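You operate a simulated robot arm through the tools that you are given. There is no shell and no other tool.

Carry out the task below with a simulated robot arm. There is one attempt and no reset: what you move stays moved.

JOB
Clear the sealed aid and the putty out of the test box.
Fine: box off first; green aid into the black nest, blue putty into the flat black dish, lid shut again.

It is judged by the outcome, as a careful person would: the job done as asked, and still so three seconds after it is handed in. It fails if anything else is knocked over, pushed out of place, dropped, spilled or broken. A push-on lid holds only when it is set on centred and level and pressed home; a screw cap is set on level and turned clockwise until tight.

ROBOT AND FRAMES
A 6-joint arm with a three-finger gripper, fixed in place. Base frame: the origin is on the floor under the middle of its stand, x ahead of it, y to its left, z up. Units: cm, degrees, N and s.
It reaches about 121.3 cm from its shoulder. Its first joint turns from -166.0 to 166.0 degrees. Payload 4.89 kg.
Tool frame: the origin (TCP) lies between the finger pads and is the grasp point; the fingertips stand 3 cm ahead of it; z points along the fingers, y is the line along which they close. The gripper opens to 16.4 cm; its body begins 12.5 cm behind the TCP.
Orientation is that of the tool frame in the base frame, as a unit quaternion [w, x, y, z]. With the fingers straight down and closing along the base's y, the tool's x points along the base's -x, its y along +y and its z along -z.

CONTROLS
- The arm moves only by the tool jog_arm. Its argument "plan" is a list of rows, each an object of numbers (a shift or turn left out is 0, a gripper value left out holds the last): "wx", "wy", "wz": the turn, a rotation vector about the base's x, y, z in units of 5 degrees (1.0 is 5 degrees); "tx", "ty", "tz": the shift along the base's x, y, z in units of 40 mm (1.0 is 40 mm); "claw": the gripper command, from -1 (shut) to 1 (fully open), values between in proportion. In form: [{"wx": .., "wy": .., "wz": .., "tx": .., "ty": .., "tz": .., "claw": ..}, ...]. A call has 1 to 20 rows; each row shifts and turns the commanded pose from where the row before left it. A call with a number of a shift or a turn outside -1 to 1 is refused whole. Each row takes 0.2 s and may step no farther than 5 cm and 8.6 degrees from the row before; otherwise, or with a gripper value out of range, the whole call is refused. Where a pose cannot be reached the arm comes as near as it can. A force on the tool above 50 N (or 10 N above the force at the start of the call, whichever is more), or a blocked arm, ends the call early, and 0.2 s more pass. The fingers move at their own pace (about 10.8 cm/s each) and stop on an object; they squeeze with about 45 N. The grip force told is the motor's: it shows also when the fingers shut on nothing. Time passes only in rows, and 0.2 s behind the last, so rows that do not move let the fingers close. It gives the time, the measured TCP pose, the force on the tool (base axes), the opening and the grip force at its end, in the units of the frame above (readings bear some noise), with the torque about the TCP (base axes, N m) and any sound that the robot's microphone picked up, and new pictures: "pictures" is both (left out), scene, wrist or none.
- Cameras (640 x 400 px; columns grow to the right, rows downward): "scene" is fixed at [4.99, -65.08, 170.03]; the picture's right is [0.70, -0.71, 0.00], its down [-0.39, -0.38, -0.84] and it looks along [0.60, 0.59, -0.54] (base axes); focal length 368 px, centre (320, 200). "wrist" rides on the gripper at [7.6, -0.2, -15.2] in the tool frame; the picture's right is [0.02, 1.00, 0.00], its down [-0.88, 0.02, -0.47] and it looks along [-0.47, 0.01, 0.88] (tool axes); focal length 247 px, centre (320, 200). There is no depth. A picture from a camera that has moved, and an enlarged one, comes with that camera's place and axes in the base frame and with its lens.
- slide_trunk(by): moves the trunk up (or, below 0, down) by that many cm; the arm rides with it, the base frame stays. It gives what a move gives, with no picture.
- inspect(camera, box): a new picture of the part [left, top, right, bottom] of that camera's present view, enlarged. The clock stands still meanwhile.
- sign_off(): hands the job in; it is judged then, once.

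Nothing tells you positions but the pictures and the camera data. Unless the task says otherwise, let go and move clear before handing in.

The tools are called after "Call:" by a JSON object that holds its "method" and its "body". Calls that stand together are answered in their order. jog_arm: Moves the arm, as the interface text tells. Its arguments: {"type":"object","properties":{"plan":{"type":"array","items":{"type":"object","properties":{"wx":{"type":"number"},"wy":{"type":"number"},"wz":{"type":"number"},"tx":{"type":"number"},"ty":{"type":"number"},"tz":{"type":"number"},"claw":{"type":"number"}}}},"pictures":{"type":"string","enum":["both","scene","wrist","none"]}},"required":["plan"]} The other tools are called the same way: slide_trunk (by) moves the trunk up or down; inspect (camera, box) takes an enlarged picture of a part of a camera's view; sign_off () hands the job in.

At the start:

```text
clock: 0.0
eef_pos: [54.29, 8.81, 144.16]
orientation: [0.0, 0.0, 1.0, 0.0]
force: [-0.1, 0.6, 0.4]
moment: [0.0, 0.0, -0.04]
width: 16.41
grasp_force: 0.0
trunk travel left (down, up): [-32.5, 6.5]
```

scene: 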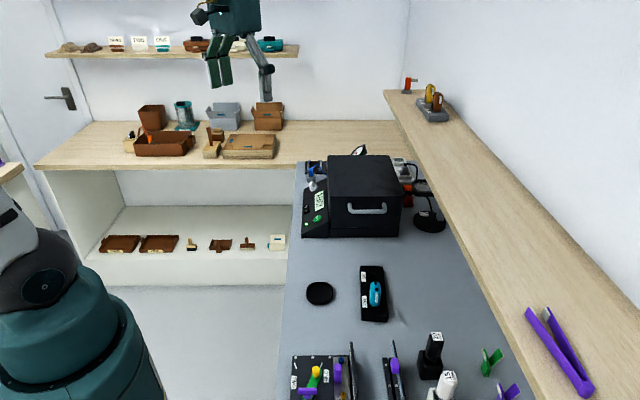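
wrist: 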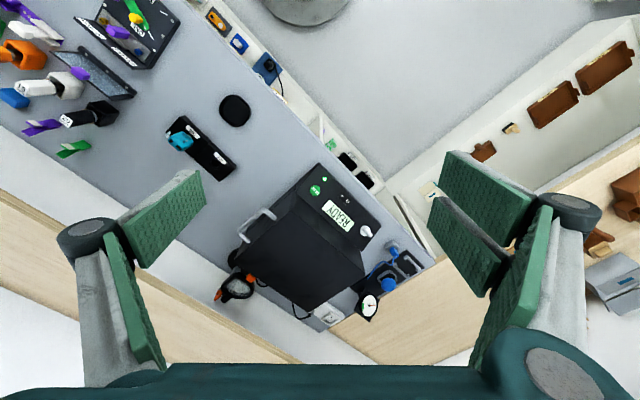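

I see a bench with a black box-shaped machine (handled lid, with a "READY" display and a green button), a black nest with a teal object, a round black dish and other tools. I'll look closer before moving.

Call:
{"method": "inspect", "body": {"camera": "scene", "box": [280, 130, 460, 250]}}

Call:
{"method": "inspect", "body": {"camera": "scene", "box": [280, 240, 440, 340]}}

Call:
{"method": "inspect", "body": {"camera": "scene", "box": [280, 310, 530, 400]}}

Call:
{"method": "inspect", "body": {"camera": "wrist", "box": [200, 140, 440, 340]}}

Call:
{"method": "inspect", "body": {"camera": "wrist", "box": [0, 0, 280, 200]}}

```text
3.33 times, centred on (370, 190) of scene
camera zoom: at [4.99, -65.08, 170.03], right [0.7, -0.71, 0.0], down [-0.39, -0.38, -0.84], along [0.6, 0.59, -0.54], focal length 1228 px, centre (153, 233)
```

zoom: 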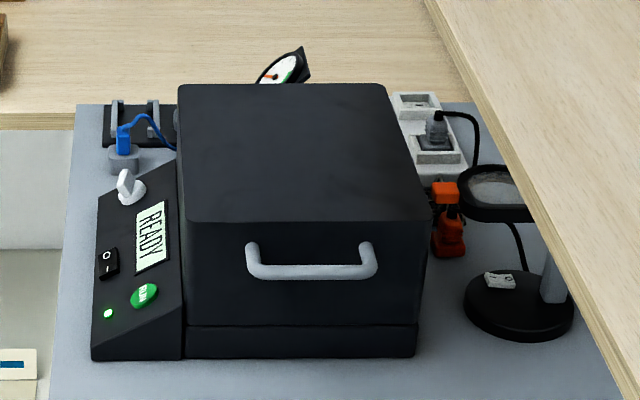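

```text
4.00 times, centred on (360, 290) of scene
camera zoom: at [4.99, -65.08, 170.03], right [0.7, -0.71, 0.0], down [-0.39, -0.38, -0.84], along [0.6, 0.59, -0.54], focal length 1474 px, centre (160, -160)
```

zoom: 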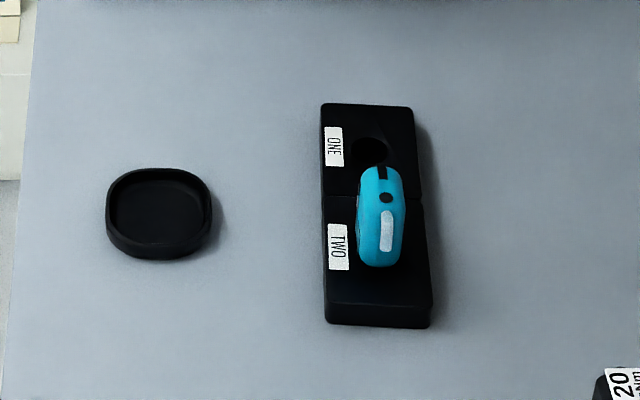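

```text
2.56 times, centred on (405, 355) of scene
camera zoom: at [4.99, -65.08, 170.03], right [0.7, -0.71, 0.0], down [-0.39, -0.38, -0.84], along [0.6, 0.59, -0.54], focal length 943 px, centre (102, -197)
```

zoom: 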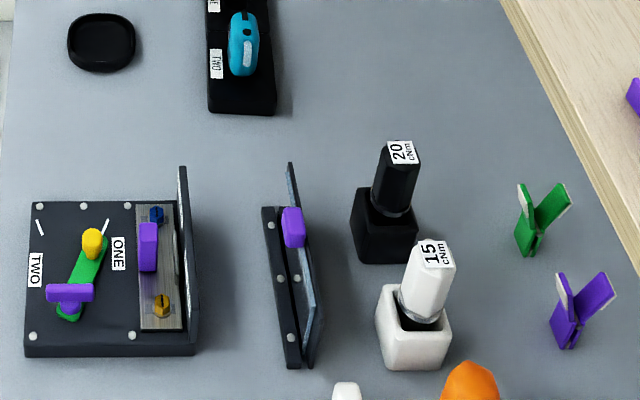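

```text
2.00 times, centred on (320, 240) of wrist
camera zoom: at [46.76, 8.62, 159.37], right [-0.02, 1.0, 0.0], down [0.88, 0.02, 0.47], along [0.47, 0.01, -0.88], focal length 494 px, centre (320, 120)
```

zoom: 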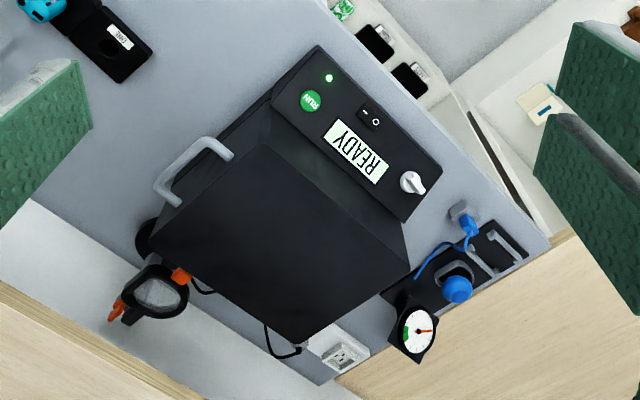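

```text
2.00 times, centred on (140, 100) of wrist
camera zoom: at [46.76, 8.62, 159.37], right [-0.02, 1.0, 0.0], down [0.88, 0.02, 0.47], along [0.47, 0.01, -0.88], focal length 494 px, centre (680, 400)
```

zoom: 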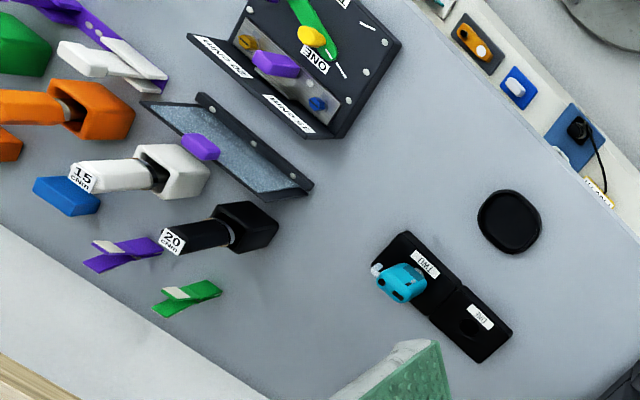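

The test box stands on the far bench, turned about 45°. It has a sloped control panel with READY, a RUN button and a rocker marked O/–, and a lid with a front handle. I'll zoom in on the rocker, the nest and the surroundings before moving.

Call:
{"method": "inspect", "body": {"camera": "scene", "box": [295, 175, 343, 205]}}

Call:
{"method": "inspect", "body": {"camera": "scene", "box": [292, 195, 340, 243]}}

Call:
{"method": "inspect", "body": {"camera": "wrist", "box": [300, 160, 388, 245]}}

Call:
{"method": "inspect", "body": {"camera": "scene", "box": [345, 255, 405, 325]}}

Call:
{"method": "inspect", "body": {"camera": "wrist", "box": [150, 80, 260, 190]}}

```text
13.33 times, centred on (319, 190) of scene
camera zoom: at [4.99, -65.08, 170.03], right [0.7, -0.71, 0.0], down [-0.39, -0.38, -0.84], along [0.6, 0.59, -0.54], focal length 4913 px, centre (333, 333)
```

zoom: 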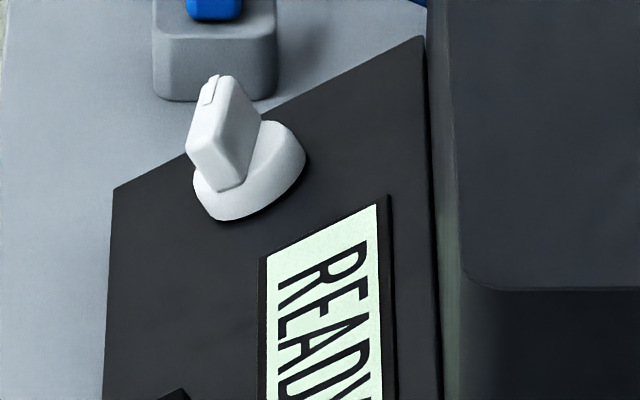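

```text
8.33 times, centred on (316, 219) of scene
camera zoom: at [4.99, -65.08, 170.03], right [0.7, -0.71, 0.0], down [-0.39, -0.38, -0.84], along [0.6, 0.59, -0.54], focal length 3070 px, centre (353, 42)
```

zoom: 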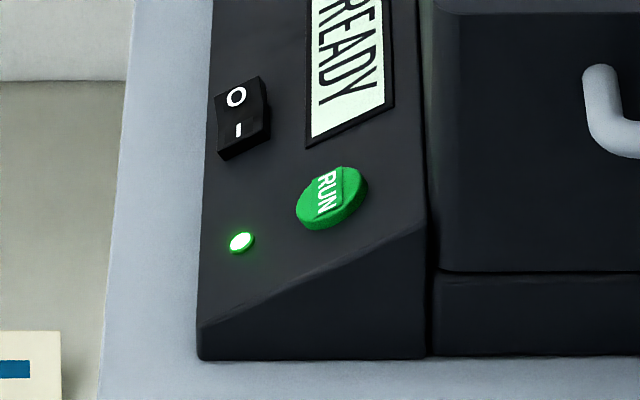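

```text
4.71 times, centred on (344, 202) of wrist
camera zoom: at [46.76, 8.62, 159.37], right [-0.02, 1.0, 0.0], down [0.88, 0.02, 0.47], along [0.47, 0.01, -0.88], focal length 1162 px, centre (207, 188)
```

zoom: 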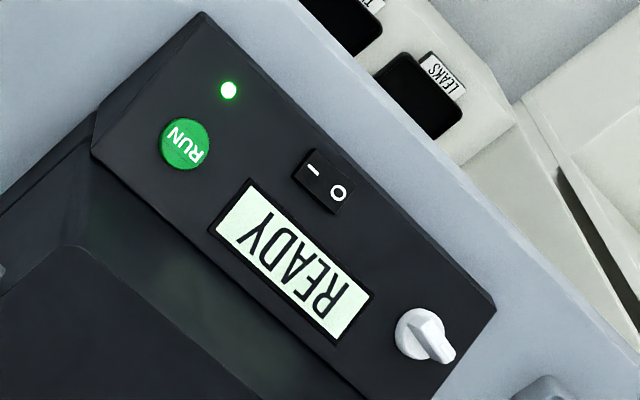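

```text
5.71 times, centred on (375, 290) of scene
camera zoom: at [4.99, -65.08, 170.03], right [0.7, -0.71, 0.0], down [-0.39, -0.38, -0.84], along [0.6, 0.59, -0.54], focal length 2106 px, centre (6, -314)
```

zoom: 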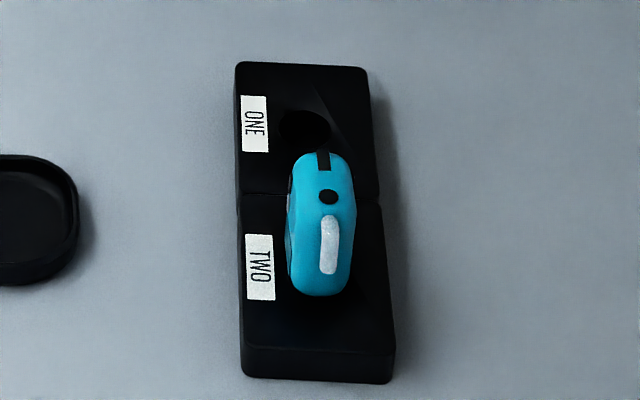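

```text
3.64 times, centred on (205, 135) of wrist
camera zoom: at [46.76, 8.62, 159.37], right [-0.02, 1.0, 0.0], down [0.88, 0.02, 0.47], along [0.47, 0.01, -0.88], focal length 898 px, centre (738, 436)
```

zoom: 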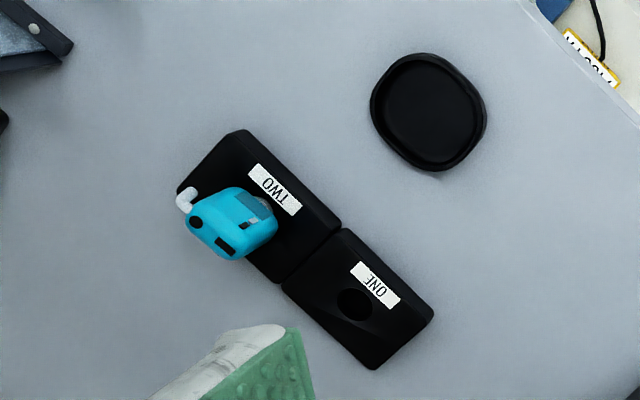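

I want to understand the finger geometry before pressing the switch, so I'll look at the gripper in both views.

Call:
{"method": "inspect", "body": {"camera": "scene", "box": [170, 0, 310, 110]}}

Call:
{"method": "inspect", "body": {"camera": "wrist", "box": [0, 0, 640, 400]}}

Call:
{"method": "inspect", "body": {"camera": "scene", "box": [330, 140, 450, 240]}}

```text
3.64 times, centred on (240, 55) of scene
camera zoom: at [4.99, -65.08, 170.03], right [0.7, -0.71, 0.0], down [-0.39, -0.38, -0.84], along [0.6, 0.59, -0.54], focal length 1340 px, centre (611, 727)
```

zoom: 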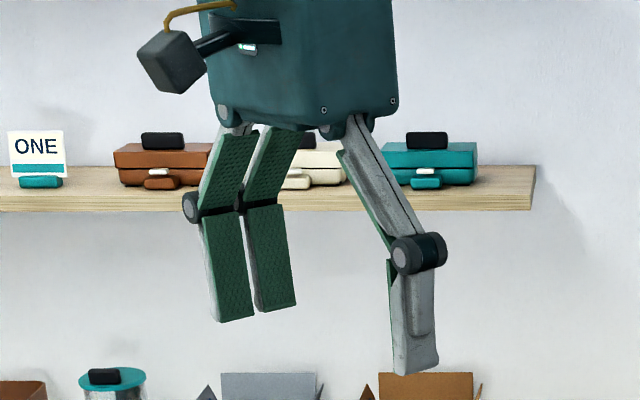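

```text
1.00 times, centred on (320, 200) of wrist (not enlarged: the box is as wide or as high as the picture)
camera zoom: at [46.76, 8.62, 159.37], right [-0.02, 1.0, 0.0], down [0.88, 0.02, 0.47], along [0.47, 0.01, -0.88], focal length 247 px, centre (320, 200)
```

zoom: 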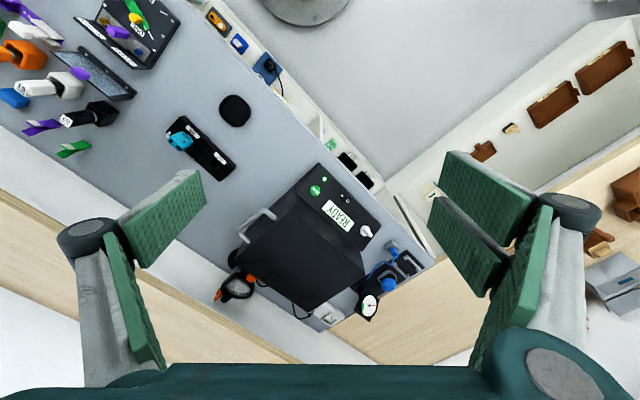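

```text
4.00 times, centred on (390, 190) of scene
camera zoom: at [4.99, -65.08, 170.03], right [0.7, -0.71, 0.0], down [-0.39, -0.38, -0.84], along [0.6, 0.59, -0.54], focal length 1474 px, centre (40, 240)
```

zoom: 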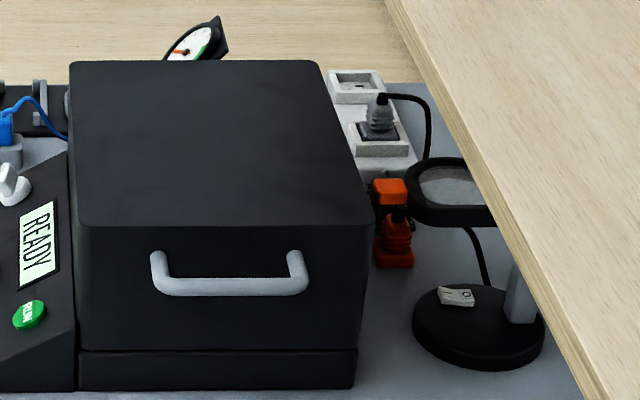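

The bench top works out at about z=91. The rocker sits near (81, 17, 94), with its O end to the rear, and it reads as on because the LED is green. I'll turn the gripper 45° to line up with the box and descend partway over the panel's left side to press O with the lone finger.

Call:
{"method": "jog_arm", "body": {"plan": [{"tx": 0.3, "ty": 0.45, "tz": -0.6, "wz": 0.9, "claw": 1}, {"tx": 0.3, "ty": 0.45, "tz": -0.6, "wz": 0.9}, {"tx": 0.3, "ty": 0.45, "tz": -0.6, "wz": 0.9}, {"tx": 0.3, "ty": 0.45, "tz": -0.6, "wz": 0.9}, {"tx": 0.3, "ty": 0.45, "tz": -0.6, "wz": 0.9}, {"tx": 0.3, "ty": 0.45, "tz": -0.6, "wz": 0.9}, {"tx": 0.3, "ty": 0.45, "tz": -0.6, "wz": 0.9}, {"tx": 0.3, "ty": 0.45, "tz": -0.6, "wz": 0.9}, {"tx": 0.3, "ty": 0.45, "tz": -0.6, "wz": 0.9}, {"tx": 0.3, "ty": 0.45, "tz": -0.6, "wz": 0.9}]}}

```text
clock: 2.2
eef_pos: [66.28, 26.82, 120.14]
orientation: [0.0, -0.383, 0.924, -0.001]
force: [0.3, 0.2, 0.1]
moment: [0.06, -0.11, 0.01]
width: 16.38
grasp_force: 0.0
trunk travel left (down, up): [-32.5, 6.5]
camera wrist: at [61.25, 21.37, 135.36], right [-0.72, 0.69, 0.0], down [0.61, 0.64, 0.47], along [0.33, 0.34, -0.88], focal length 247 px, centre (320, 200)
```

scene: 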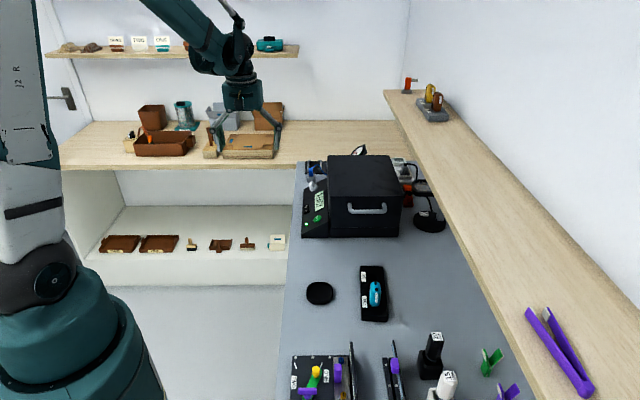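
wrist: 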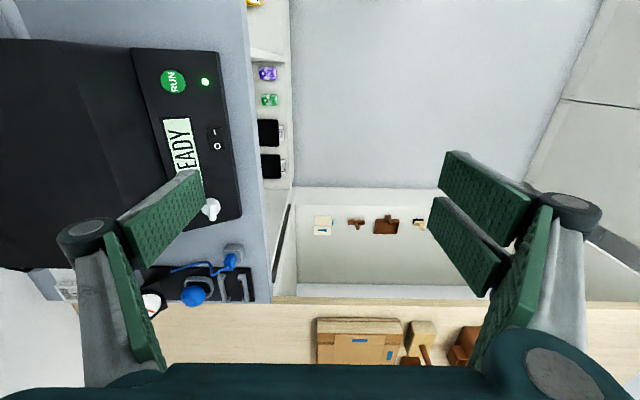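

Call:
{"method": "inspect", "body": {"camera": "wrist", "box": [120, 40, 280, 240]}}

Call:
{"method": "inspect", "body": {"camera": "wrist", "box": [180, 100, 250, 170]}}

```text
2.00 times, centred on (200, 140) of wrist
camera zoom: at [61.25, 21.37, 135.36], right [-0.72, 0.69, 0.0], down [0.61, 0.64, 0.47], along [0.33, 0.34, -0.88], focal length 494 px, centre (560, 320)
```

zoom: 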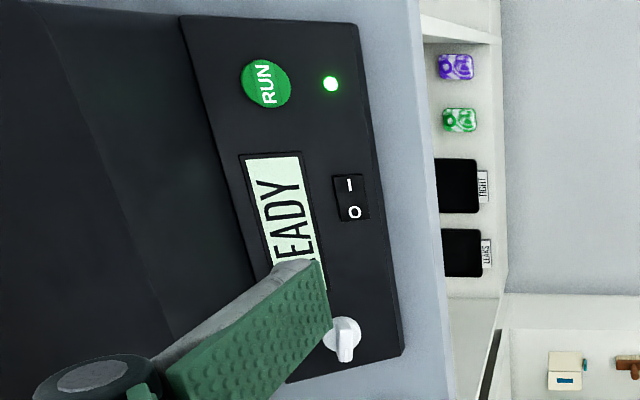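

```text
5.71 times, centred on (215, 135) of wrist
camera zoom: at [61.25, 21.37, 135.36], right [-0.72, 0.69, 0.0], down [0.61, 0.64, 0.47], along [0.33, 0.34, -0.88], focal length 1411 px, centre (920, 571)
```

zoom: 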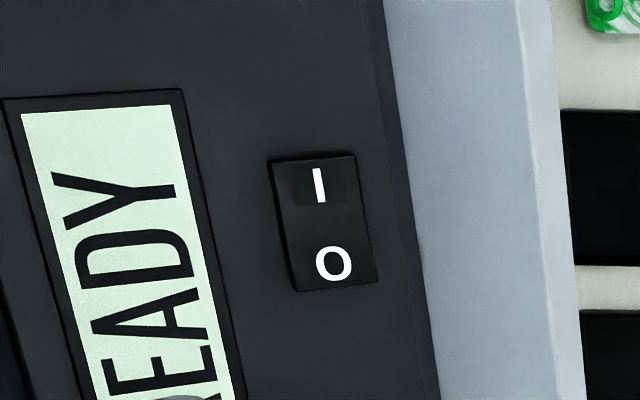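

The closer view puts the O end at about (82.0, 17.8, 94.2), on a panel that slopes down to its left. I'll tilt to face the slope and stop short of it to check alignment.

Call:
{"method": "jog_arm", "body": {"plan": [{"tx": 0.2, "ty": 0.108, "tz": -0.62, "wx": -0.648, "wy": -0.648}, {"tx": 0.2, "ty": 0.108, "tz": -0.62, "wx": -0.648, "wy": -0.648}, {"tx": 0.2, "ty": 0.108, "tz": -0.62, "wx": -0.648, "wy": -0.648}, {"tx": 0.2, "ty": 0.108, "tz": -0.62, "wx": -0.648, "wy": -0.648}, {"tx": 0.2, "ty": 0.108, "tz": -0.62, "wx": -0.648, "wy": -0.648}, {"tx": 0.2, "ty": 0.108, "tz": -0.62, "wx": -0.648, "wy": -0.648}, {}]}}

```text
clock: 3.8
eef_pos: [71.08, 29.28, 105.23]
orientation: [0.091, -0.372, 0.897, -0.221]
force: [0.0, 1.2, -0.6]
moment: [-0.17, 0.04, -0.05]
width: 16.36
grasp_force: 0.1
trunk travel left (down, up): [-32.5, 6.5]
camera wrist: at [60.93, 28.77, 118.71], right [-0.64, 0.61, -0.46], down [0.46, 0.79, 0.41], along [0.62, 0.05, -0.79], focal length 247 px, centre (320, 200)
```

scene: 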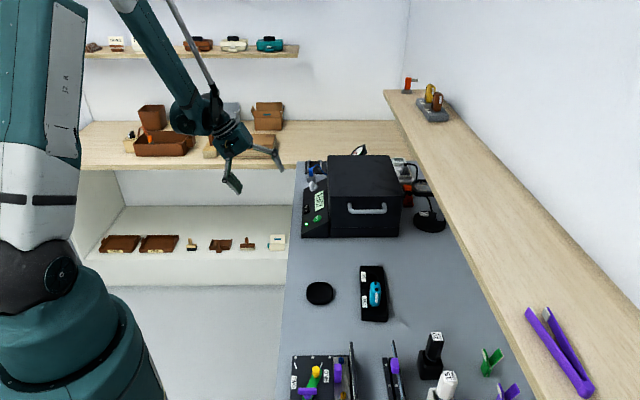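
wrist: 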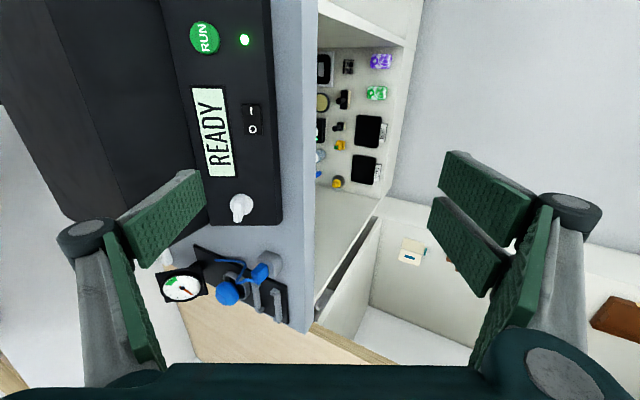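

Call:
{"method": "inspect", "body": {"camera": "wrist", "box": [50, 90, 290, 240]}}

Call:
{"method": "inspect", "body": {"camera": "scene", "box": [180, 90, 330, 210]}}

```text
2.67 times, centred on (170, 165) of wrist
camera zoom: at [60.93, 28.77, 118.71], right [-0.64, 0.61, -0.46], down [0.46, 0.79, 0.41], along [0.62, 0.05, -0.79], focal length 659 px, centre (720, 293)
```

zoom: 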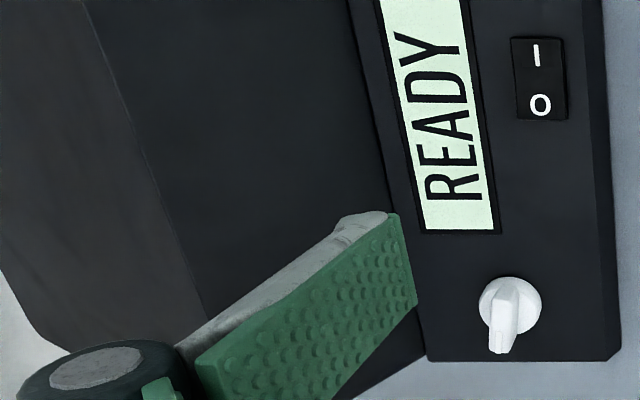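

```text
3.33 times, centred on (255, 150) of scene
camera zoom: at [4.99, -65.08, 170.03], right [0.7, -0.71, 0.0], down [-0.39, -0.38, -0.84], along [0.6, 0.59, -0.54], focal length 1228 px, centre (537, 367)
```

zoom: 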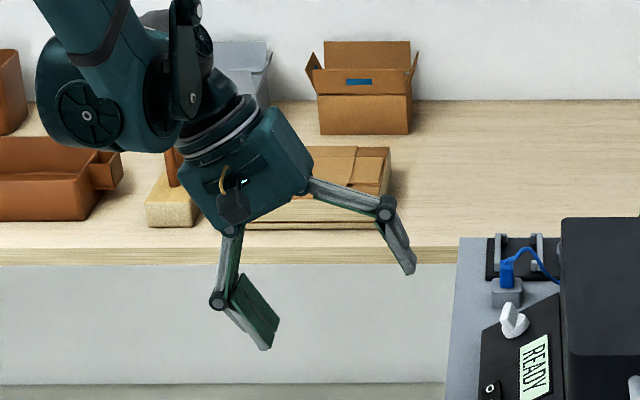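

The lone fingertip is clear of everything. Fully open, the tips sit only about 0.5 cm ahead of the TCP. I'll close to about 5 cm from the rocker along the panel normal and re-check.

Call:
{"method": "jog_arm", "body": {"plan": [{"tx": 0.244, "ty": -0.2375, "tz": -0.64}, {"tx": 0.244, "ty": -0.2375, "tz": -0.64}, {"tx": 0.244, "ty": -0.2375, "tz": -0.64}, {"tx": 0.244, "ty": -0.2375, "tz": -0.64}, {}]}}

Call:
{"method": "inspect", "body": {"camera": "wrist", "box": [50, 90, 290, 240]}}

Call:
{"method": "inspect", "body": {"camera": "scene", "box": [240, 140, 360, 240]}}

```text
clock: 5.0
eef_pos: [74.94, 25.36, 95.12]
orientation: [0.09, -0.372, 0.898, -0.219]
force: [0.5, -0.3, -1.0]
moment: [-0.03, 0.0, -0.01]
width: 16.39
grasp_force: 0.0
trunk travel left (down, up): [-32.5, 6.5]
camera wrist: at [64.93, 24.92, 108.54], right [-0.64, 0.61, -0.46], down [0.46, 0.79, 0.41], along [0.62, 0.05, -0.79], focal length 247 px, centre (320, 200)
```

scene: 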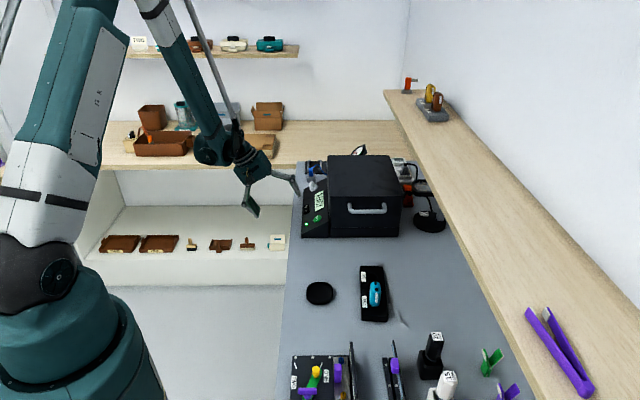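
wrist: 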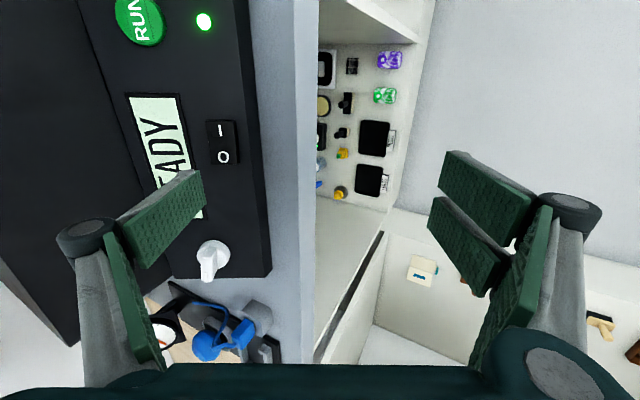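

```text
2.67 times, centred on (170, 165) of wrist
camera zoom: at [64.93, 24.92, 108.54], right [-0.64, 0.61, -0.46], down [0.46, 0.79, 0.41], along [0.62, 0.05, -0.79], focal length 659 px, centre (720, 293)
```

zoom: 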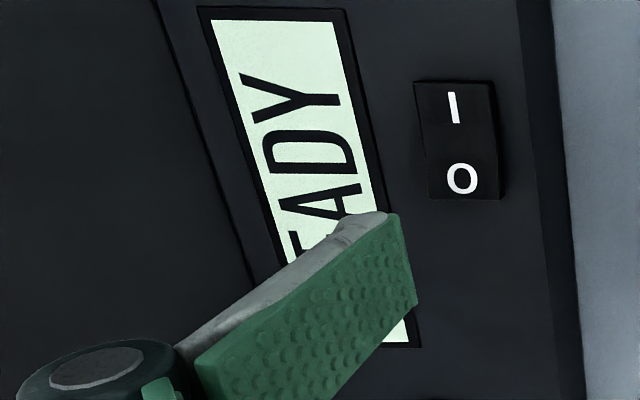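

```text
4.00 times, centred on (300, 190) of scene
camera zoom: at [4.99, -65.08, 170.03], right [0.7, -0.71, 0.0], down [-0.39, -0.38, -0.84], along [0.6, 0.59, -0.54], focal length 1474 px, centre (400, 240)
```

zoom: 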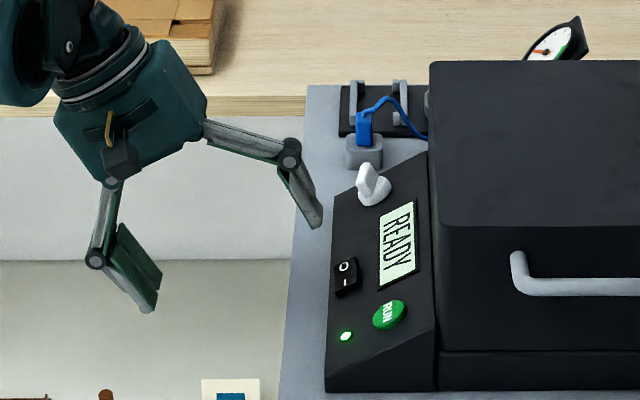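

The O mark lies under the lone fingertip, about 5 cm ahead along the tool axis. I'll advance along that axis, slowing near contact.

Call:
{"method": "jog_arm", "body": {"plan": [{"tx": 0.163, "ty": -0.163, "tz": -0.443}, {"tx": 0.163, "ty": -0.163, "tz": -0.443}, {}]}}

Call:
{"method": "inspect", "body": {"camera": "wrist", "box": [50, 90, 290, 240]}}

Call:
{"method": "inspect", "body": {"camera": "scene", "box": [280, 170, 352, 230]}}

```text
clock: 5.8
eef_pos: [76.19, 24.06, 91.44]
orientation: [0.09, -0.372, 0.897, -0.22]
force: [0.5, -0.4, 0.1]
moment: [-0.09, 0.05, -0.02]
width: 16.39
grasp_force: 0.1
trunk travel left (down, up): [-32.5, 6.5]
camera wrist: at [66.18, 23.66, 105.0], right [-0.64, 0.61, -0.46], down [0.46, 0.79, 0.41], along [0.62, 0.05, -0.79], focal length 247 px, centre (320, 200)
```

scene: 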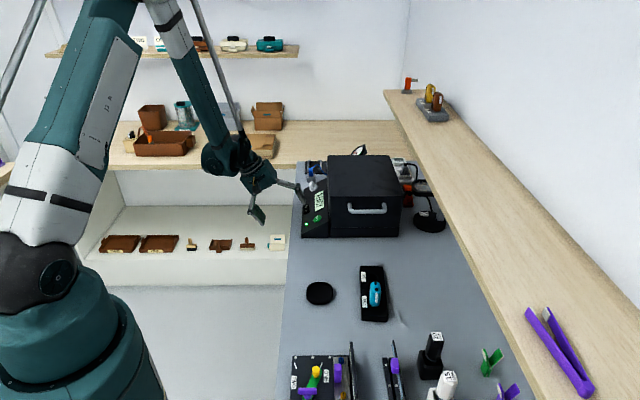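
wrist: 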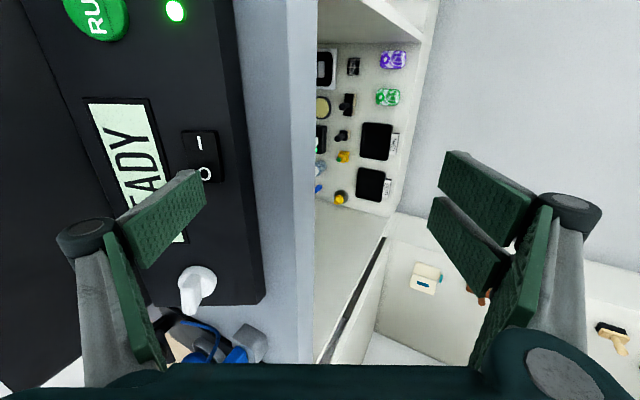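

```text
2.67 times, centred on (170, 165) of wrist
camera zoom: at [66.18, 23.66, 105.0], right [-0.64, 0.61, -0.46], down [0.46, 0.79, 0.41], along [0.62, 0.05, -0.79], focal length 659 px, centre (720, 293)
```

zoom: 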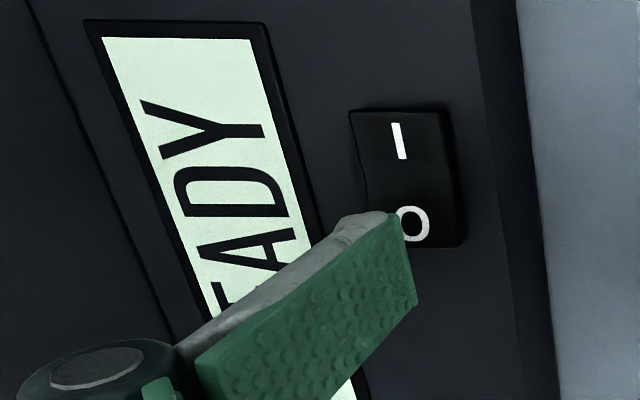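

```text
6.67 times, centred on (316, 200) of scene
camera zoom: at [4.99, -65.08, 170.03], right [0.7, -0.71, 0.0], down [-0.39, -0.38, -0.84], along [0.6, 0.59, -0.54], focal length 2456 px, centre (347, 200)
```

zoom: 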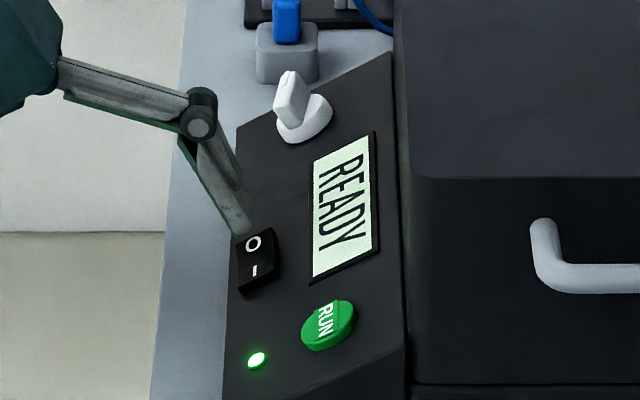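

Call:
{"method": "jog_arm", "body": {"plan": [{"tx": 0.033, "ty": -0.033, "tz": -0.089}, {"tx": 0.033, "ty": -0.033, "tz": -0.089}, {"tx": 0.033, "ty": -0.033, "tz": -0.089}, {}]}}

Call:
{"method": "inspect", "body": {"camera": "scene", "box": [280, 170, 352, 230]}}

Call:
{"method": "inspect", "body": {"camera": "wrist", "box": [50, 90, 290, 240]}}

```text
clock: 6.8
eef_pos: [76.78, 23.89, 90.47]
orientation: [0.09, -0.372, 0.897, -0.22]
force: [-0.4, -0.8, -1.0]
moment: [0.0, 0.0, -0.05]
width: 16.4
grasp_force: 0.1
trunk travel left (down, up): [-32.5, 6.5]
camera wrist: at [66.55, 23.32, 103.99], right [-0.64, 0.61, -0.46], down [0.46, 0.79, 0.41], along [0.62, 0.05, -0.79], focal length 247 px, centre (320, 200)
```

scene: 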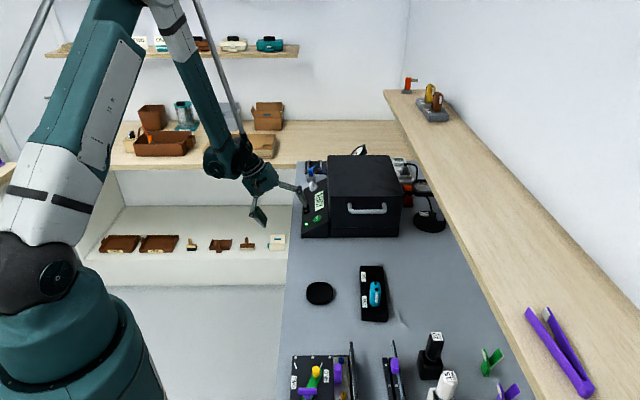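
wrist: 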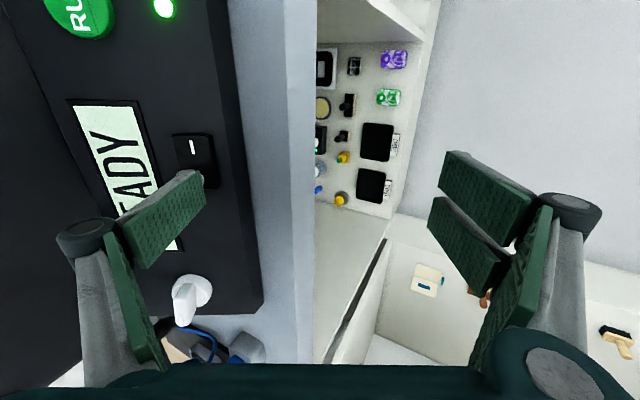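

```text
6.67 times, centred on (316, 200) of scene
camera zoom: at [4.99, -65.08, 170.03], right [0.7, -0.71, 0.0], down [-0.39, -0.38, -0.84], along [0.6, 0.59, -0.54], focal length 2456 px, centre (347, 200)
```

zoom: 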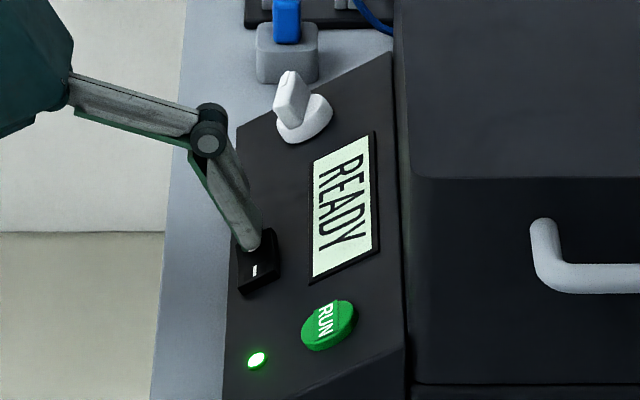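

```text
2.67 times, centred on (170, 165) of wrist
camera zoom: at [66.55, 23.32, 103.99], right [-0.64, 0.61, -0.46], down [0.46, 0.79, 0.41], along [0.62, 0.05, -0.79], focal length 659 px, centre (720, 293)
```

zoom: 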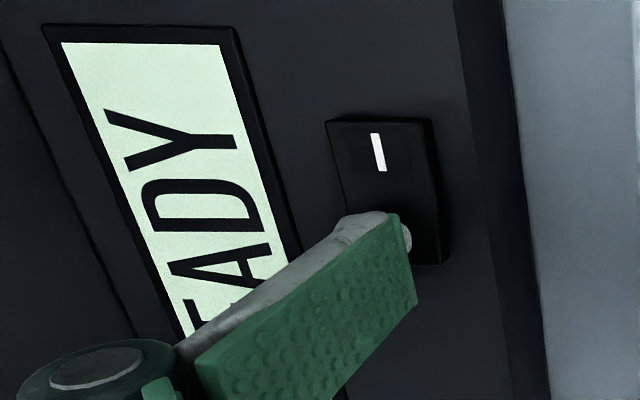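

The fingertip is right over the O end with no contact force yet. I'll press on gently.

Call:
{"method": "jog_arm", "body": {"plan": [{"tx": 0.033, "ty": -0.033, "tz": -0.089}, {"tx": 0.033, "ty": -0.033, "tz": -0.089}, {}], "pictures": "none"}}

Call:
{"method": "inspect", "body": {"camera": "scene", "box": [280, 170, 352, 230]}}

Call:
{"method": "inspect", "body": {"camera": "wrist", "box": [50, 90, 290, 240]}}

```text
clock: 7.5
eef_pos: [76.88, 23.47, 90.06]
orientation: [0.092, -0.372, 0.897, -0.221]
force: [-2.8, 3.1, 29.8]
moment: [-2.0, -1.49, -0.01]
width: 16.49
grasp_force: 0.6
trunk travel left (down, up): [-32.5, 6.5]
stopped in row 3: the force on the tool passed its limit at 54 N (the readings are from after the stop); the commanded pose is now the measured one
```

```text
6.67 times, centred on (316, 200) of scene
camera zoom: at [4.99, -65.08, 170.03], right [0.7, -0.71, 0.0], down [-0.39, -0.38, -0.84], along [0.6, 0.59, -0.54], focal length 2456 px, centre (347, 200)
```

zoom: 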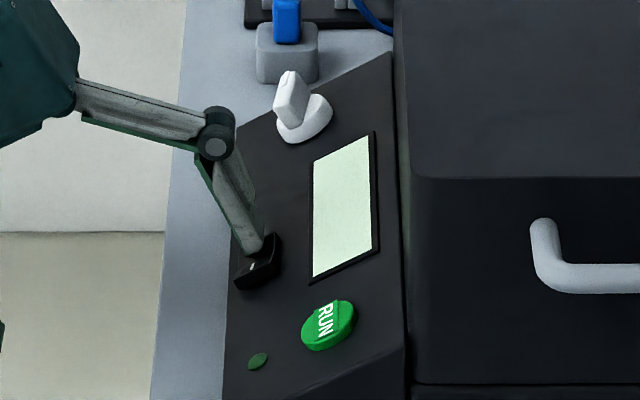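

```text
2.67 times, centred on (170, 165) of wrist
camera zoom: at [66.79, 23.06, 103.58], right [-0.64, 0.61, -0.47], down [0.45, 0.79, 0.41], along [0.62, 0.05, -0.78], focal length 659 px, centre (720, 293)
```

zoom: 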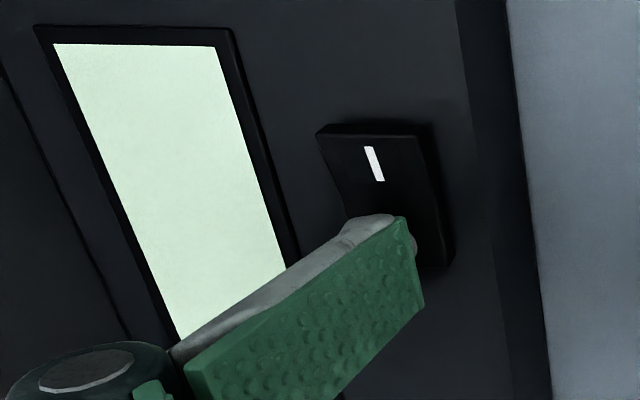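

The LED is out and the display is blank, so the box is off. I'll back straight off the switch, rise, level the tool and look again before going to the lid handle.

Call:
{"method": "jog_arm", "body": {"plan": [{"tx": -0.163, "ty": 0.163, "tz": 0.443}, {"tx": -0.326, "ty": 0.326, "tz": 0.886}, {"tx": -0.326, "ty": 0.326, "tz": 0.886}, {"tz": 0.9, "wx": 0.648, "wy": 0.648}, {"tz": 0.9, "wx": 0.648, "wy": 0.648}, {"tz": 0.9, "wx": 0.648, "wy": 0.648}, {"tz": 0.9, "wx": 0.648, "wy": 0.648}, {"tz": 0.9, "wx": 0.648, "wy": 0.648}, {"tz": 0.9, "wx": 0.648, "wy": 0.648}, {}]}}

Call:
{"method": "inspect", "body": {"camera": "scene", "box": [280, 170, 352, 230]}}

```text
clock: 9.7
eef_pos: [73.62, 26.63, 120.45]
orientation: [0.001, -0.384, 0.923, -0.002]
force: [-0.2, -0.5, -0.3]
moment: [0.1, -0.06, -0.02]
width: 16.39
grasp_force: 0.1
trunk travel left (down, up): [-32.5, 6.5]
camera wrist: at [68.53, 21.19, 135.48], right [-0.72, 0.69, 0.0], down [0.61, 0.64, 0.47], along [0.33, 0.34, -0.88], focal length 247 px, centre (320, 200)
```

scene: 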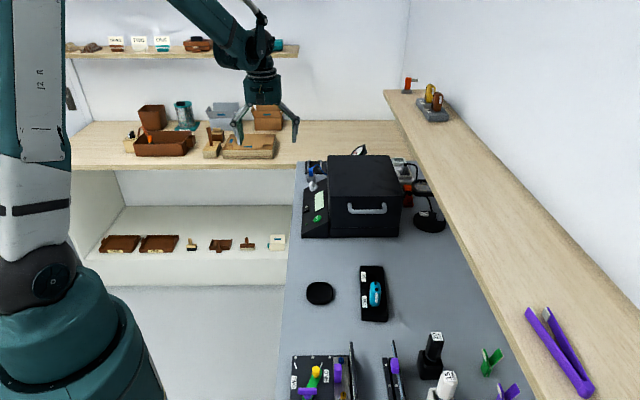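
wrist: 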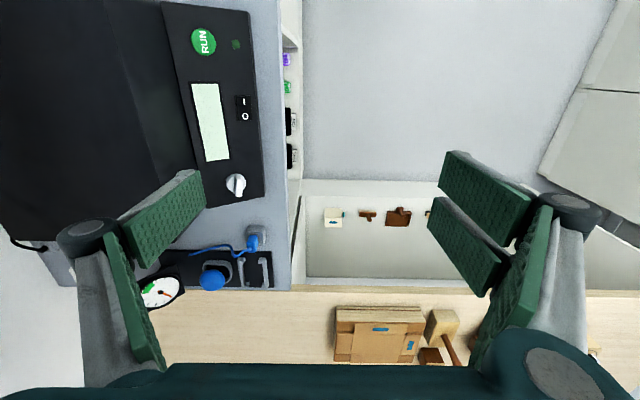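

```text
6.67 times, centred on (316, 200) of scene
camera zoom: at [4.99, -65.08, 170.03], right [0.7, -0.71, 0.0], down [-0.39, -0.38, -0.84], along [0.6, 0.59, -0.54], focal length 2456 px, centre (347, 200)
```

zoom: 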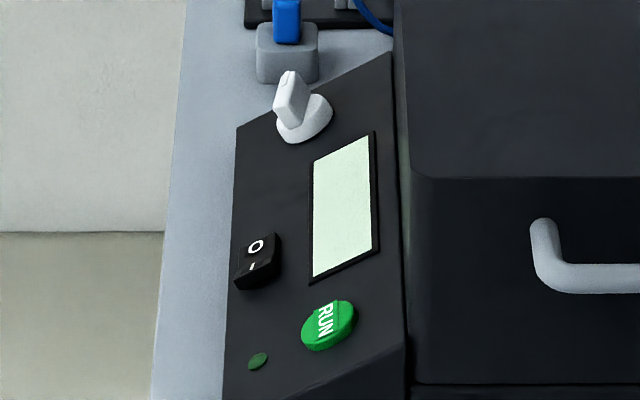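

The switch reads O and stays off. Next I'll swing the arm to the front of the box, turning the tool so I can look at the handle and grip it.

Call:
{"method": "jog_arm", "body": {"plan": [{"tx": -0.12, "ty": -0.68, "tz": 0.05, "wz": -1}, {"tx": -0.12, "ty": -0.68, "tz": 0.05, "wz": -1}, {"tx": -0.12, "ty": -0.68, "tz": 0.05, "wz": -1}, {"tx": -0.12, "ty": -0.68, "tz": 0.05, "wz": -1}, {"tx": -0.12, "ty": -0.68, "tz": 0.05, "wz": -1}, {"tx": -0.12, "ty": -0.68, "tz": 0.05, "wz": -1}, {"tx": -0.12, "ty": -0.68, "tz": 0.05, "wz": -1}, {"tx": -0.12, "ty": -0.68, "tz": 0.05, "wz": -1}, {"tx": -0.12, "ty": -0.68, "tz": 0.05, "wz": -1}, {"tx": -0.12, "ty": -0.68, "tz": 0.05, "wz": -1}, {"tx": -0.12, "ty": -0.68, "tz": 0.05, "wz": -1}, {"tx": -0.12, "ty": -0.68, "tz": 0.05, "wz": -1}, {"tx": -0.12, "ty": -0.68, "tz": 0.05, "wz": -1}, {"tx": -0.12, "ty": -0.68, "tz": 0.05, "wz": -1}, {"tx": -0.12, "ty": -0.68, "tz": 0.05, "wz": -1}, {"tx": -0.12, "ty": -0.68, "tz": 0.05, "wz": -1}, {"tx": -0.12, "ty": -0.68, "tz": 0.05, "wz": -1}, {"tx": -0.12, "ty": -0.68, "tz": 0.05, "wz": -1}]}}

```text
clock: 13.5
eef_pos: [65.17, -22.15, 123.97]
orientation: [0.0, 0.383, 0.924, -0.001]
force: [0.3, 0.2, 0.2]
moment: [-0.04, -0.01, -0.02]
width: 16.38
grasp_force: 0.0
trunk travel left (down, up): [-32.5, 6.5]
camera wrist: at [59.83, -16.72, 139.17], right [0.69, 0.72, 0.0], down [0.64, -0.61, 0.47], along [0.34, -0.33, -0.88], focal length 247 px, centre (320, 200)
```

scene: 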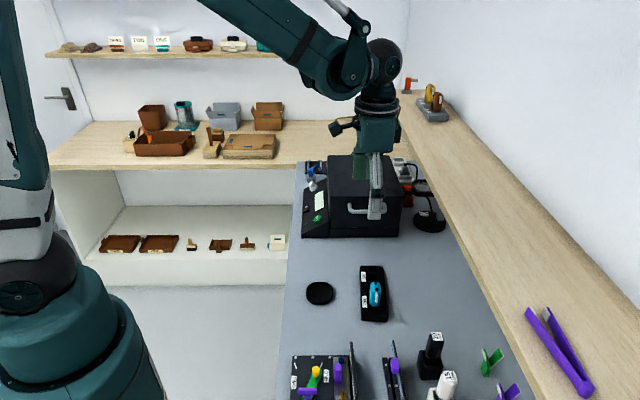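
wrist: 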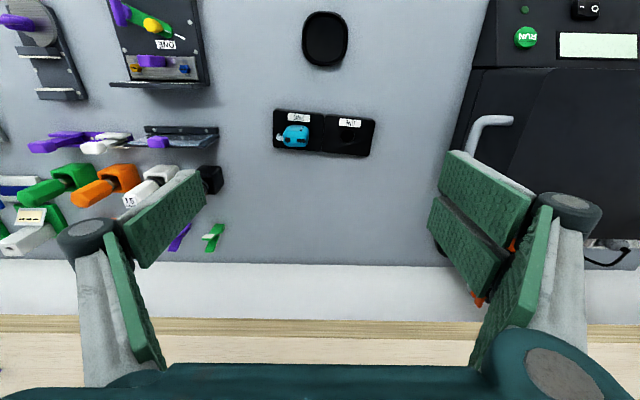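

The shelf front edge is at about z=121, just right of the box, and the teal aid sits in front of it. So I'll approach the handle pitched about 35° below horizontal to keep the gripper body above the nest, with the fingers mostly closed as a cage for the bar.

Call:
{"method": "jog_arm", "body": {"plan": [{"claw": -0.45, "wx": 0.707, "wy": -0.707, "tx": 0.267, "ty": 0.143, "tz": -0.313}, {"wx": 0.707, "wy": -0.707, "tx": 0.267, "ty": 0.143, "tz": -0.313}, {"wx": 0.707, "wy": -0.707, "tx": 0.267, "ty": 0.143, "tz": -0.313}, {"wx": 0.707, "wy": -0.707, "tx": 0.267, "ty": 0.143, "tz": -0.313}, {"wx": 0.707, "wy": -0.707, "tx": 0.267, "ty": 0.143, "tz": -0.313}, {"wx": 0.707, "wy": -0.707, "tx": 0.267, "ty": 0.143, "tz": -0.313}, {"wx": 0.707, "wy": -0.707, "tx": 0.267, "ty": 0.143, "tz": -0.313}, {"wx": 0.707, "wy": -0.707, "tx": 0.267, "ty": 0.143, "tz": -0.313}, {"wx": 0.707, "wy": -0.707, "tx": 0.267, "ty": 0.143, "tz": -0.313}, {"wx": 0.707, "wy": -0.707, "tx": 0.267, "ty": 0.143, "tz": -0.313}, {"wx": 0.707, "wy": -0.707, "tx": 0.267, "ty": 0.143, "tz": -0.313}, {}]}}

Call:
{"method": "inspect", "body": {"camera": "scene", "box": [300, 130, 450, 250]}}

Call:
{"method": "inspect", "body": {"camera": "wrist", "box": [160, 60, 480, 260]}}

```text
clock: 16.1
eef_pos: [77.06, -16.0, 110.04]
orientation: [0.177, 0.34, 0.821, 0.424]
force: [0.3, -0.3, -0.4]
moment: [0.07, 0.02, 0.08]
width: 4.5
grasp_force: 0.0
trunk travel left (down, up): [-32.5, 6.5]
camera wrist: at [62.89, -19.41, 118.71], right [0.39, 0.42, 0.82], down [0.36, -0.89, 0.29], along [0.85, 0.18, -0.5], focal length 247 px, centre (320, 200)
```

scene: 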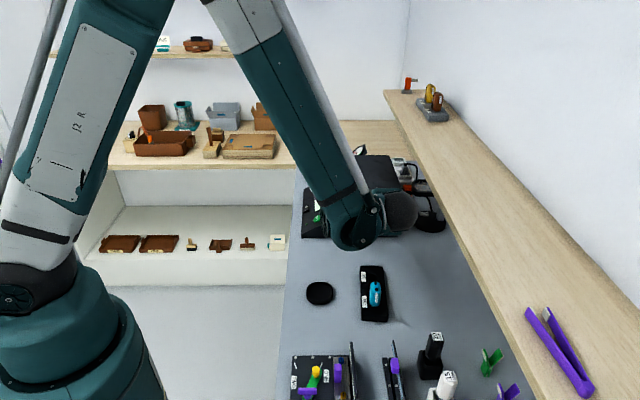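
wrist: 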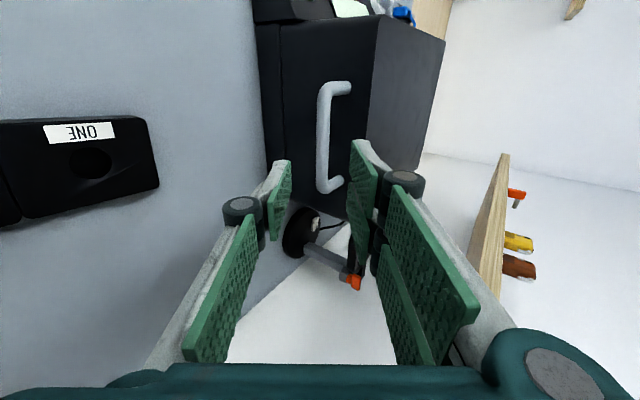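

```text
3.33 times, centred on (375, 190) of scene
camera zoom: at [4.99, -65.08, 170.03], right [0.7, -0.71, 0.0], down [-0.39, -0.38, -0.84], along [0.6, 0.59, -0.54], focal length 1228 px, centre (137, 233)
```

zoom: 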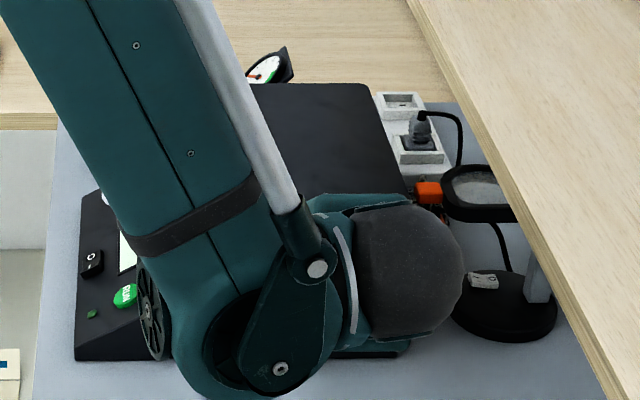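

```text
2.00 times, centred on (320, 160) of wrist
camera zoom: at [62.89, -19.41, 118.71], right [0.39, 0.42, 0.82], down [0.36, -0.89, 0.29], along [0.85, 0.18, -0.5], focal length 494 px, centre (320, 280)
```

zoom: 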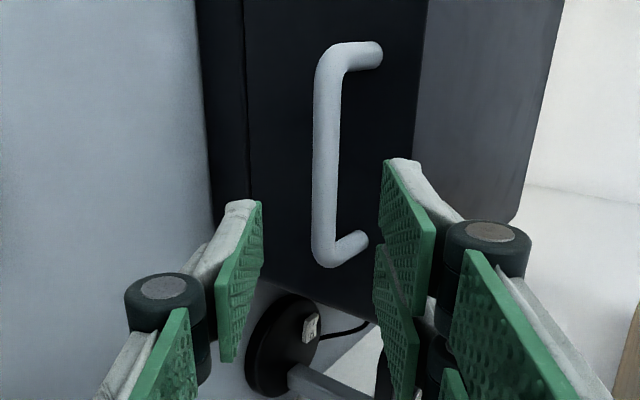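

The open fingers straddle the bar from below and above, about 12 cm out, and the bar's centre is near (83.9, -8.7, 103.7). I'll advance most of the way and check.

Call:
{"method": "jog_arm", "body": {"plan": [{"tx": 0.28, "ty": 0.2985, "tz": -0.2805}, {"tx": 0.28, "ty": 0.2985, "tz": -0.2805}, {"tx": 0.28, "ty": 0.2985, "tz": -0.2805}, {}], "pictures": "wrist"}}

Call:
{"method": "inspect", "body": {"camera": "wrist", "box": [160, 60, 480, 260]}}

```text
clock: 17.1
eef_pos: [80.39, -12.14, 106.69]
orientation: [0.176, 0.34, 0.821, 0.424]
force: [0.0, 0.2, -0.7]
moment: [0.05, 0.01, 0.06]
width: 4.53
grasp_force: 0.0
trunk travel left (down, up): [-32.5, 6.5]
camera wrist: at [66.22, -15.63, 115.36], right [0.39, 0.42, 0.82], down [0.36, -0.89, 0.29], along [0.85, 0.18, -0.5], focal length 247 px, centre (320, 200)
```

wrist: 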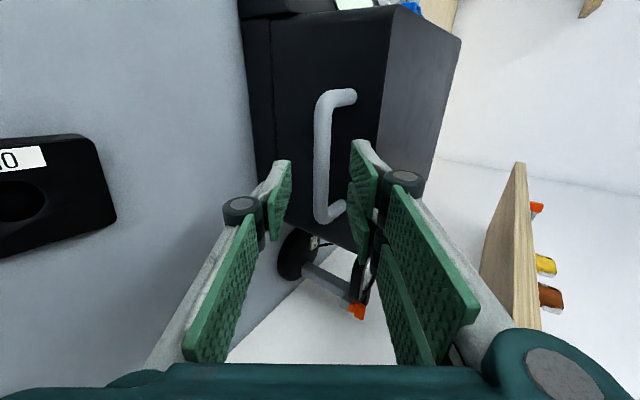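

```text
2.00 times, centred on (320, 160) of wrist
camera zoom: at [66.22, -15.63, 115.36], right [0.39, 0.42, 0.82], down [0.36, -0.89, 0.29], along [0.85, 0.18, -0.5], focal length 494 px, centre (320, 280)
```

zoom: 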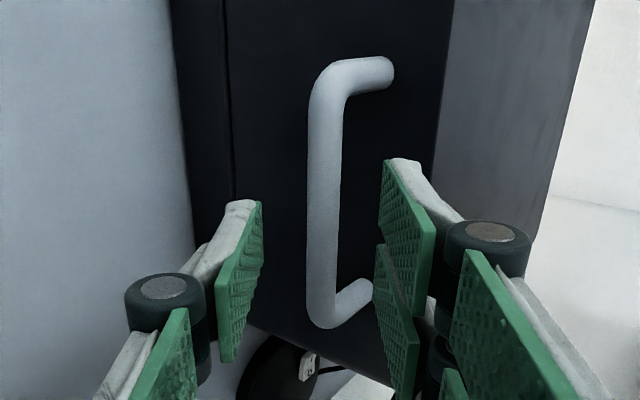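

Call:
{"method": "jog_arm", "body": {"plan": [{"tx": 0.163, "ty": 0.163, "tz": -0.188}, {"tx": 0.163, "ty": 0.163, "tz": -0.188}, {"tx": 0.163, "ty": 0.163, "tz": -0.188}, {}], "pictures": "wrist"}}

Call:
{"method": "inspect", "body": {"camera": "wrist", "box": [160, 60, 480, 260]}}

```text
clock: 18.1
eef_pos: [82.3, -10.34, 104.63]
orientation: [0.177, 0.34, 0.821, 0.424]
force: [0.1, -0.4, 0.8]
moment: [0.0, 0.01, 0.06]
width: 4.5
grasp_force: 0.0
trunk travel left (down, up): [-32.5, 6.5]
camera wrist: at [68.14, -13.79, 113.16], right [0.39, 0.42, 0.82], down [0.36, -0.89, 0.29], along [0.85, 0.18, -0.5], focal length 247 px, centre (320, 200)
```

wrist: 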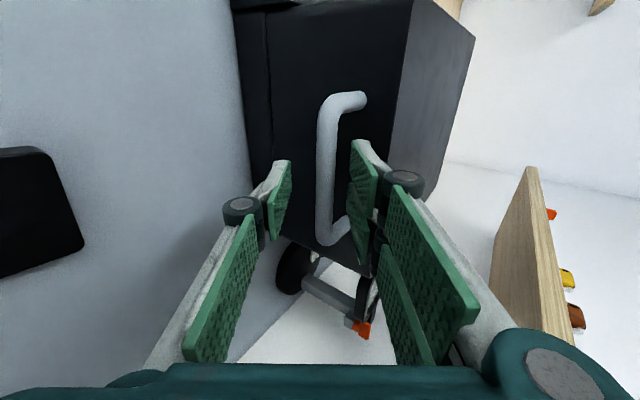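

```text
2.00 times, centred on (320, 160) of wrist
camera zoom: at [68.14, -13.79, 113.16], right [0.39, 0.42, 0.82], down [0.36, -0.89, 0.29], along [0.85, 0.18, -0.5], focal length 494 px, centre (320, 280)
```

zoom: 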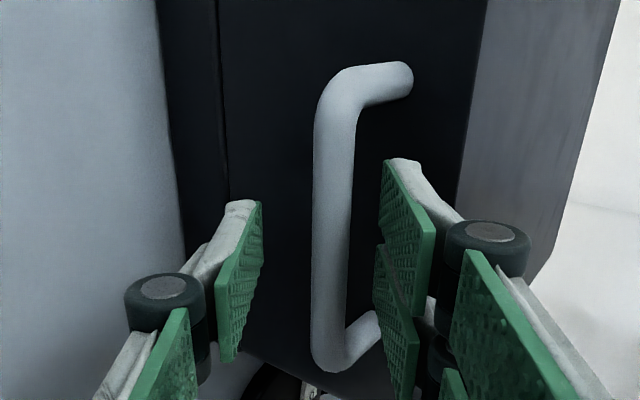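

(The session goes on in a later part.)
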